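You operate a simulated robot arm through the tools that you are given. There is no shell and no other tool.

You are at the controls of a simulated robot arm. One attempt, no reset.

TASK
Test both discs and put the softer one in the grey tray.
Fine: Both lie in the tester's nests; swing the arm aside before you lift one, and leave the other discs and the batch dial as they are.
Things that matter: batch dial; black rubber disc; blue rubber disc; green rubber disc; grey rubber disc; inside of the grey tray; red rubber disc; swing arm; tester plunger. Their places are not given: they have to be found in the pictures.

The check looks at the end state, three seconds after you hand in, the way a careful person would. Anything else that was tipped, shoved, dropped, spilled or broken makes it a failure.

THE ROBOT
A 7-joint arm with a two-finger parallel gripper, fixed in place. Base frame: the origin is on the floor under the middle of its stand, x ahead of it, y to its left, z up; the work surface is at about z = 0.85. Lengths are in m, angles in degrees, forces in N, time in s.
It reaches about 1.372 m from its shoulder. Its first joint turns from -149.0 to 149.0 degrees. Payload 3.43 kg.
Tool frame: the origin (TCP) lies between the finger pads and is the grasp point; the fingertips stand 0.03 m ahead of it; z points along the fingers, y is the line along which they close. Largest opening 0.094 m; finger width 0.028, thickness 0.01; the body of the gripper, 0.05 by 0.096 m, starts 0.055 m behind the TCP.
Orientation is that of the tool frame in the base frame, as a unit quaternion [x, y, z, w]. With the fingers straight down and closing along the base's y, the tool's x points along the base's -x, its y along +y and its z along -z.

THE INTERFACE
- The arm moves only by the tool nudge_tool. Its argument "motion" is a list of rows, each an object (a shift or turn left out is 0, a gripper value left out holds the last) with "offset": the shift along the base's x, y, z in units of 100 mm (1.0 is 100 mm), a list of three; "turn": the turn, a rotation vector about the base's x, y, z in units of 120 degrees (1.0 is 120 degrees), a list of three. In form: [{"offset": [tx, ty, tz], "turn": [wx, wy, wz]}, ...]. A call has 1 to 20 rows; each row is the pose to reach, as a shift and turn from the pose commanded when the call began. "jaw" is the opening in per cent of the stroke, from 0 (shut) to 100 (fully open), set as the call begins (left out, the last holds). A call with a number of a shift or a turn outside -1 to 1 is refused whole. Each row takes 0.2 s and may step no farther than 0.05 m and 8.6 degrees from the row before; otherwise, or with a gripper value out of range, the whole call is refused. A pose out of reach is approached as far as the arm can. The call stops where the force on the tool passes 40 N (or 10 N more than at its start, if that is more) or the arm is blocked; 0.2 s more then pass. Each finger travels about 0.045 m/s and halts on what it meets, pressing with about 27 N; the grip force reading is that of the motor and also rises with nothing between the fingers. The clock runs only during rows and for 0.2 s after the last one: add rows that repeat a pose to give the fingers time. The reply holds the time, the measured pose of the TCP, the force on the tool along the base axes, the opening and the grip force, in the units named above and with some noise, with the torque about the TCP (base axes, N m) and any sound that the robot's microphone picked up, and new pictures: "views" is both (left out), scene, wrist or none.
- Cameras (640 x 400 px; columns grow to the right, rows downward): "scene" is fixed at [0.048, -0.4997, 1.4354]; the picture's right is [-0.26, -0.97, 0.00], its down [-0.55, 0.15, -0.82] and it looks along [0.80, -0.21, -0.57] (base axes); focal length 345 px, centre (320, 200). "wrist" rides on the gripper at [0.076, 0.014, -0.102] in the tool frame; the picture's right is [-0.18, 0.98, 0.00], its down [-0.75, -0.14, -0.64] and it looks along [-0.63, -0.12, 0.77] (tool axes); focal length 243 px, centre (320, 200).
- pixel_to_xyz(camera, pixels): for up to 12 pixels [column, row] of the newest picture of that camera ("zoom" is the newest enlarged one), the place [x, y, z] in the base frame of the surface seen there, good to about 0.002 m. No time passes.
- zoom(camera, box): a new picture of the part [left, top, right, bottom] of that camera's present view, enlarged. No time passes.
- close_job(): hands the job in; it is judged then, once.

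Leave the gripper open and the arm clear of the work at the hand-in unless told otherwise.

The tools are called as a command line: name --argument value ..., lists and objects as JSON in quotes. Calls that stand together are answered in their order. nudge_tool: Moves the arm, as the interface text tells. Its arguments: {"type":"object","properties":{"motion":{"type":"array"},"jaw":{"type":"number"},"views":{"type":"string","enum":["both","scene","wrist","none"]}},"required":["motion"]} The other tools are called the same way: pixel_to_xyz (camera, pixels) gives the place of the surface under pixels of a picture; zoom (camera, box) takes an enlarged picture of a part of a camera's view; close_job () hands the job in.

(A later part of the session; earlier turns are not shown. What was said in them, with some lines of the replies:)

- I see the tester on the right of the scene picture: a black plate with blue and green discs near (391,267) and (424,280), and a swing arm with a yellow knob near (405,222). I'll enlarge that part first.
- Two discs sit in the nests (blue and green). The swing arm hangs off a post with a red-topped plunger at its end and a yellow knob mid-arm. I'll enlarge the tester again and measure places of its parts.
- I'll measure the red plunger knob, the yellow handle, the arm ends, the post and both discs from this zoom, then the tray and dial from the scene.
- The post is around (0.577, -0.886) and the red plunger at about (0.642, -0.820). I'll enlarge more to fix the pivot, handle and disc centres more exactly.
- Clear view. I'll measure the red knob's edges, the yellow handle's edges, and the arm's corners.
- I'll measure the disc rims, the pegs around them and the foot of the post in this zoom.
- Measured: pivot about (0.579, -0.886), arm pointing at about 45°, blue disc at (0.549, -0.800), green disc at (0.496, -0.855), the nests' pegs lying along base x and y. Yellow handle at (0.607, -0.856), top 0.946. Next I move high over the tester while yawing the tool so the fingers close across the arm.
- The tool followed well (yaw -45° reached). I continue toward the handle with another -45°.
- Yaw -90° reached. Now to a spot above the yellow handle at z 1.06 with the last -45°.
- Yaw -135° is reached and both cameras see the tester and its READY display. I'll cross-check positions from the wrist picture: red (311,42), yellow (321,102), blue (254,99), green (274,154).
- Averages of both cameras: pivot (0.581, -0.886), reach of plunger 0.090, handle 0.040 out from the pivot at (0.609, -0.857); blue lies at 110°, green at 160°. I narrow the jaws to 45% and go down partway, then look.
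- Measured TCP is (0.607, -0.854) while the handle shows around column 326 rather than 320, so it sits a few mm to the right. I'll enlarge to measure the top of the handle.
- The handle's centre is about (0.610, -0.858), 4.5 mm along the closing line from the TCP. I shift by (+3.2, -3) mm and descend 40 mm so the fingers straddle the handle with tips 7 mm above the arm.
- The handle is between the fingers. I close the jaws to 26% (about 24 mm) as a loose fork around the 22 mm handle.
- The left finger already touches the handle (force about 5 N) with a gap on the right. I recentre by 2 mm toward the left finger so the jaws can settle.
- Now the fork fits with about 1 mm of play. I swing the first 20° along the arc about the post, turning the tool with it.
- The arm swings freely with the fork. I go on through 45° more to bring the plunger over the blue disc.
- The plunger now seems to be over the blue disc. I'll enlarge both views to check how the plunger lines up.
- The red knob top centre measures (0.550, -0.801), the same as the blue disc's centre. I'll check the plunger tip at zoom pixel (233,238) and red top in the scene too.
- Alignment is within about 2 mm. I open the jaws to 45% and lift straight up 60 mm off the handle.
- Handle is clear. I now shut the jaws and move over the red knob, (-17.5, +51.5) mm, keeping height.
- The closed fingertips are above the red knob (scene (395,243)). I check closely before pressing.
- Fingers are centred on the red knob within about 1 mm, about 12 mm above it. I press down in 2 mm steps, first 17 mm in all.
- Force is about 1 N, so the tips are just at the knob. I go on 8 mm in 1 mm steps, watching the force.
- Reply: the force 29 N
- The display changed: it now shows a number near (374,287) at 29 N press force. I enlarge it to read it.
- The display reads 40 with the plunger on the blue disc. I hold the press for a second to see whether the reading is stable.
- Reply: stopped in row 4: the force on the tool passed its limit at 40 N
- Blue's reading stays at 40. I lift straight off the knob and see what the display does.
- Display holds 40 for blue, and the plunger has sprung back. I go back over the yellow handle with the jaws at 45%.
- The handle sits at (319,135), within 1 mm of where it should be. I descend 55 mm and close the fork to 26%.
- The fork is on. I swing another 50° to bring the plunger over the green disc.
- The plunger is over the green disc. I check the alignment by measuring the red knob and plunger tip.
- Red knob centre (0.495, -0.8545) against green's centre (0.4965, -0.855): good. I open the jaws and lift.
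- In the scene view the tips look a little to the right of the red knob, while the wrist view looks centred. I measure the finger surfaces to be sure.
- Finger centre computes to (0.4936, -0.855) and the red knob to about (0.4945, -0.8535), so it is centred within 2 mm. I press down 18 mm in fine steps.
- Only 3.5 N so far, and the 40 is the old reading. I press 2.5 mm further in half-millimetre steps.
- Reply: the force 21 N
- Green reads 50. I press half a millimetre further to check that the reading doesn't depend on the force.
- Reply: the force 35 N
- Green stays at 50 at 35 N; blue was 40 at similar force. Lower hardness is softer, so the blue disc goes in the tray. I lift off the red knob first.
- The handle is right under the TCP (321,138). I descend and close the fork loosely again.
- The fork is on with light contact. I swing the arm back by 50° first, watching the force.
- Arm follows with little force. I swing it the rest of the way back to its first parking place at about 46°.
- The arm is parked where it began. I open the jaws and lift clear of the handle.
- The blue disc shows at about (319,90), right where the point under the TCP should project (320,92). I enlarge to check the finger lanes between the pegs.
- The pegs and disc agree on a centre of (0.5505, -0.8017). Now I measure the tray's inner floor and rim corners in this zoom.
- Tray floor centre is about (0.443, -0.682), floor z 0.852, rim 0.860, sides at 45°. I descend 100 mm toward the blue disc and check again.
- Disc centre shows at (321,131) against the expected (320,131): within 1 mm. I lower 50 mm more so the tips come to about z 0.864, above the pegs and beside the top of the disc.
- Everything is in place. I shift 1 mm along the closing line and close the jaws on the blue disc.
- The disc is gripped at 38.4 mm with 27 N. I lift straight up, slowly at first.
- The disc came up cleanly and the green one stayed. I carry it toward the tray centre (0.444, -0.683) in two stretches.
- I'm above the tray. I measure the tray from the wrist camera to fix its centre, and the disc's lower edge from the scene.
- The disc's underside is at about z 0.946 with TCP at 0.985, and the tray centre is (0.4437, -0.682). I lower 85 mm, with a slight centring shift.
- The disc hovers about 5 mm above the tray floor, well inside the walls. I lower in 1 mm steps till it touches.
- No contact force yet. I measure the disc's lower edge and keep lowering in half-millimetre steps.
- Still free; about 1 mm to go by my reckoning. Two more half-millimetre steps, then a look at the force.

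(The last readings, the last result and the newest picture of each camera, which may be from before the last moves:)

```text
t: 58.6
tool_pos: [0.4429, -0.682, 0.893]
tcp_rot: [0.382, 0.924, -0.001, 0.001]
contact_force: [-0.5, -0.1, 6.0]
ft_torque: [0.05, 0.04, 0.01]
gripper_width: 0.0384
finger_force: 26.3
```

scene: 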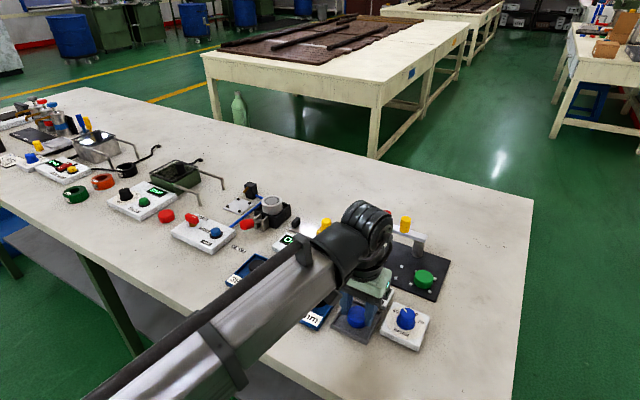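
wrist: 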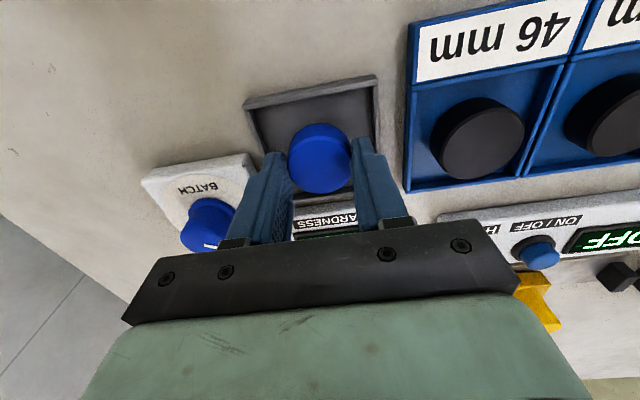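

6 N upward: the disc rests on the tray floor. I open a little (50%), then lift straight up.

nudge_tool --motion '[{"offset": [0, 0, 0]}, {"offset": [0, 0, 0]}, {"offset": [0, 0, 0.05]}, {"offset": [0, 0, 0.15]}, {"offset": [0, 0, 0.3]}, {"offset": [0, 0, 0.5]}, {"offset": [0, 0, 0.75]}, {"offset": [0, 0, 1.0]}]' --jaw 50 --views "both"

```text
t: 60.4
tool_pos: [0.4436, -0.6824, 0.9921]
tcp_rot: [0.382, 0.924, 0.0, 0.001]
contact_force: [0.0, 0.3, -1.2]
ft_torque: [-0.02, -0.02, 0.02]
gripper_width: 0.0468
finger_force: 0.0
```

scene: 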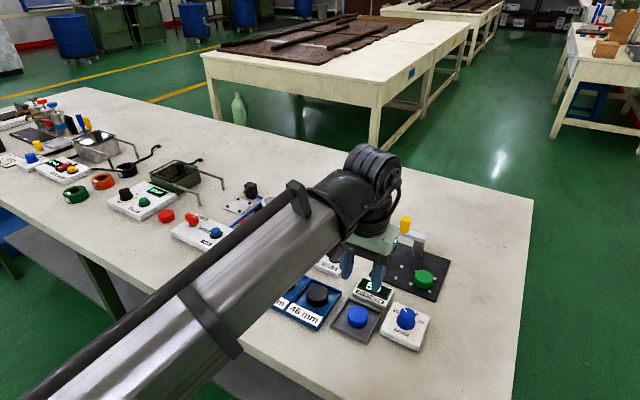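
wrist: 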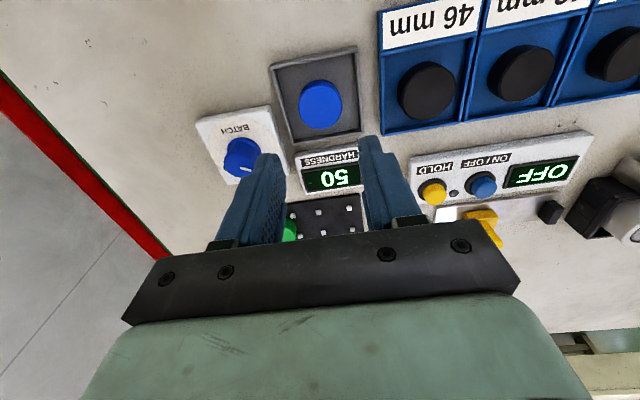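

The blue disc lies in the tray. I raise the arm further and move it away from the work, opening the jaws fully, then look over the whole scene.

nudge_tool --motion '[{"offset": [0, 0, 0.2]}, {"offset": [0, 0, 0.45]}, {"offset": [0, 0, 0.7]}, {"offset": [0, 0, 0.95]}, {"offset": [0, 0, 1.0]}]' --jaw 100 --views "none"

nudge_tool --motion '[{"offset": [0.2, 0.2, 0.2]}, {"offset": [0.4, 0.4, 0.4]}, {"offset": [0.6, 0.6, 0.6]}, {"offset": [0.8, 0.8, 0.8]}, {"offset": [1.0, 1.0, 1.0]}]' --views "both"

zoom --camera "scene" --box '[320, 190, 480, 360]'

```text
t: 61.6
tool_pos: [0.4437, -0.6818, 1.0928]
tcp_rot: [0.382, 0.924, -0.001, 0.002]
contact_force: [-0.3, 0.0, -0.1]
ft_torque: [0.01, -0.02, 0.0]
gripper_width: 0.0941
finger_force: 0.0
```

```text
t: 62.5
tool_pos: [0.5088, -0.62, 1.1535]
tcp_rot: [0.38, 0.925, -0.004, 0.005]
contact_force: [6.2, -2.4, -9.0]
ft_torque: [-0.35, 0.47, -0.32]
gripper_width: 0.0941
finger_force: 0.0
stopped in row 4: the force on the tool passed its limit at 58 N (the readings are from after the stop); the commanded pose is now the measured one
```

scene: 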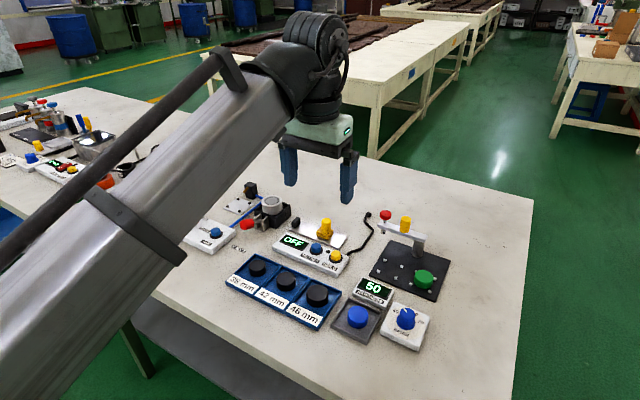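
wrist: 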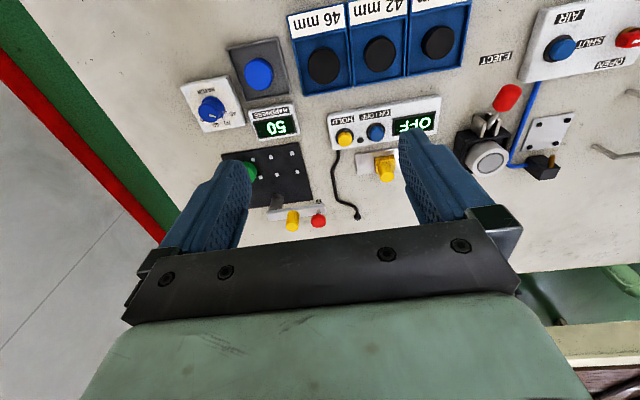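

```text
2.35 times, centred on (400, 275) of scene
```

zoom: 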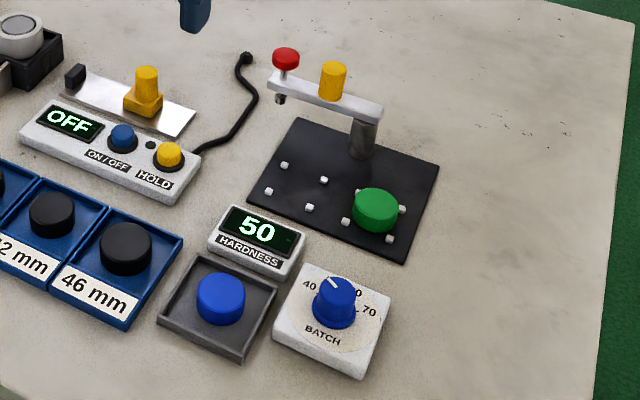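

The move stopped early with a force spike in open air at (0.509, -0.62, 1.153); nothing is near the tool in the pictures, so it is likely the arm's own fast joint motion. The tester, dial and discs look undisturbed. I hold still and read the force again.

nudge_tool --motion '[{"offset": [0, 0, 0]}, {"offset": [0, 0, 0]}, {"offset": [0, 0, 0]}]' --views "both"

zoom --camera "scene" --box '[120, 160, 380, 340]'

```text
t: 63.3
tool_pos: [0.5093, -0.6201, 1.155]
tcp_rot: [0.38, 0.925, -0.004, 0.006]
contact_force: [7.2, -5.4, -14.3]
ft_torque: [-0.52, 0.22, -0.27]
gripper_width: 0.0939
finger_force: 0.1
```

scene: 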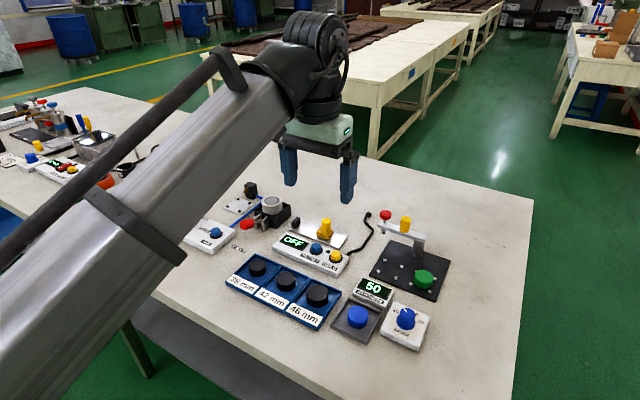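
wrist: 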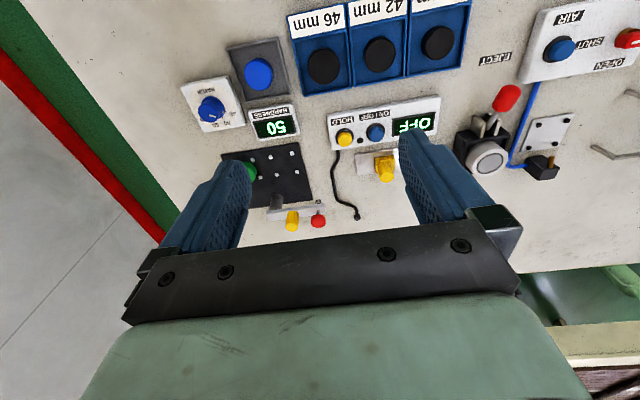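

```text
2.22 times, centred on (250, 250) of scene
```

zoom: 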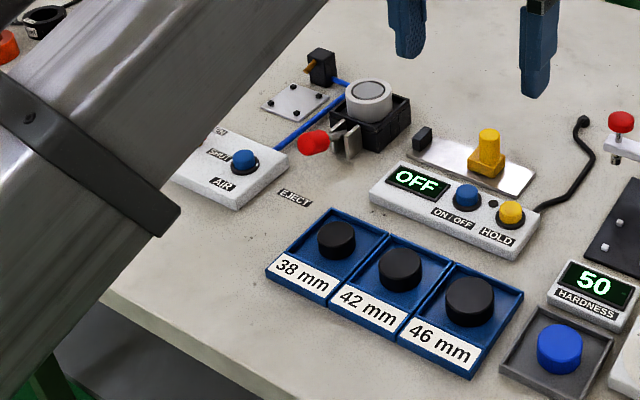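

A steady force of about 17 N remains, so the hand is probably touching the arm's own forearm in this folded pose. I back off along the way I came, where the force was zero.

nudge_tool --motion '[{"offset": [-0.1, -0.1, -0.1]}, {"offset": [-0.2, -0.2, -0.2]}, {"offset": [-0.35, -0.35, -0.33]}, {"offset": [-0.5, -0.5, -0.45]}, {"offset": [-0.65, -0.62, -0.5]}, {"offset": [-0.65, -0.62, -0.5]}]' --views "scene"

```text
t: 64.7
tool_pos: [0.4447, -0.6833, 1.1028]
tcp_rot: [0.379, 0.925, -0.003, 0.004]
contact_force: [0.1, 0.0, 0.2]
ft_torque: [-0.01, -0.04, 0.0]
gripper_width: 0.094
finger_force: 0.0
```

scene: 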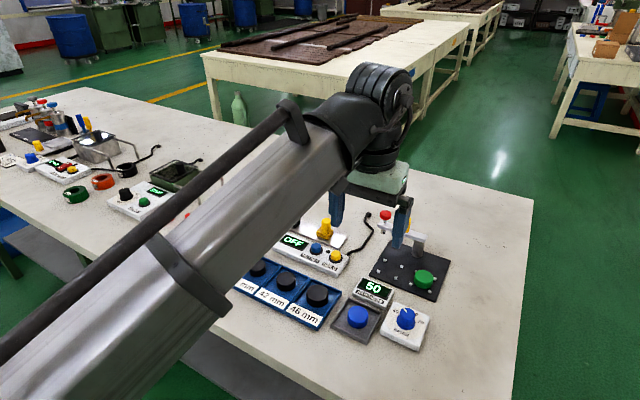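

Force is back to zero and nothing on the bench has moved. I extend the arm a bit outward, higher and away from the tray, to end in a clear pose.

nudge_tool --motion '[{"offset": [0.1, -0.04, 0.02]}, {"offset": [0.25, -0.1, 0.05]}, {"offset": [0.45, -0.18, 0.1]}, {"offset": [0.65, -0.26, 0.15]}, {"offset": [0.85, -0.34, 0.2]}, {"offset": [1.0, -0.4, 0.25]}, {"offset": [1.0, -0.4, 0.25]}]' --views "both"

zoom --camera "scene" --box '[320, 190, 480, 360]'

```text
t: 66.3
tool_pos: [0.5429, -0.7228, 1.1285]
tcp_rot: [0.38, 0.925, -0.003, 0.004]
contact_force: [-0.4, 0.7, -0.4]
ft_torque: [-0.02, 0.02, 0.0]
gripper_width: 0.0942
finger_force: 0.0
```

scene: 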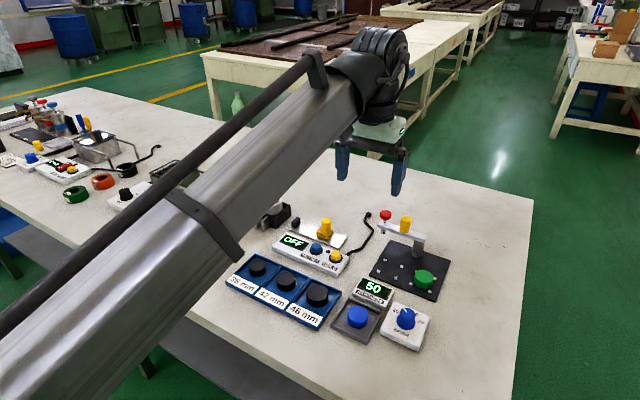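
wrist: 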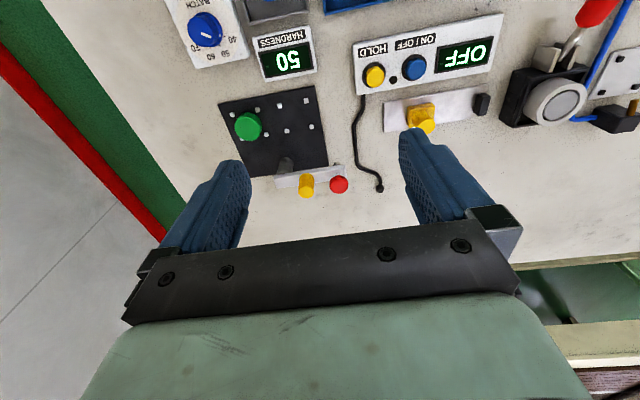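

```text
2.35 times, centred on (400, 275) of scene
```

zoom: 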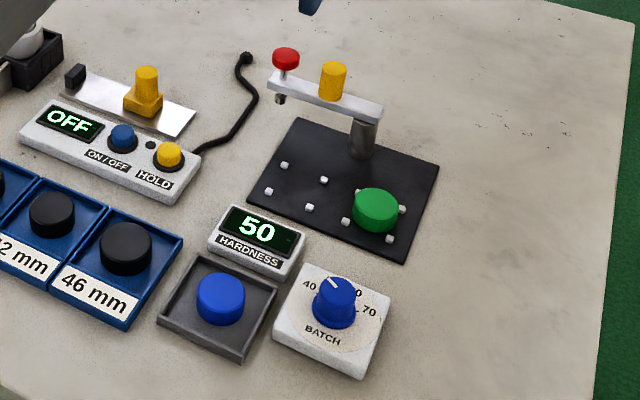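

The arm is clear with zero force and the jaws are open. The blue disc (reading 40, against 50 for green) lies flat in the grey tray. Green is still in its nest, the swing arm is back at its parking place, and the batch dial looks the same as at the start. I hand in the job.

close_job

```text
The job is handed in.
```

I tested both discs and put the softer one, the blue disc, in the grey tray. Blue read 40 on the hardness display and green read 50, and both readings held steady under continued pressing.

- **Placement:** the blue disc lies flat on the tray floor, inside the walls.
- **Other parts:** before lifting the disc I swung the arm back to where it started. The green disc is still in its nest, and the batch dial looks the same as at the start.
- **Force spike:** while moving away afterwards, the robot arm stopped once above the bench on a force-limit trip, most likely the hand touching its own forearm. I backed off until the force read zero, and the pictures show nothing on the bench moved.

At hand-in the gripper was open and the robot arm was well above the bench.
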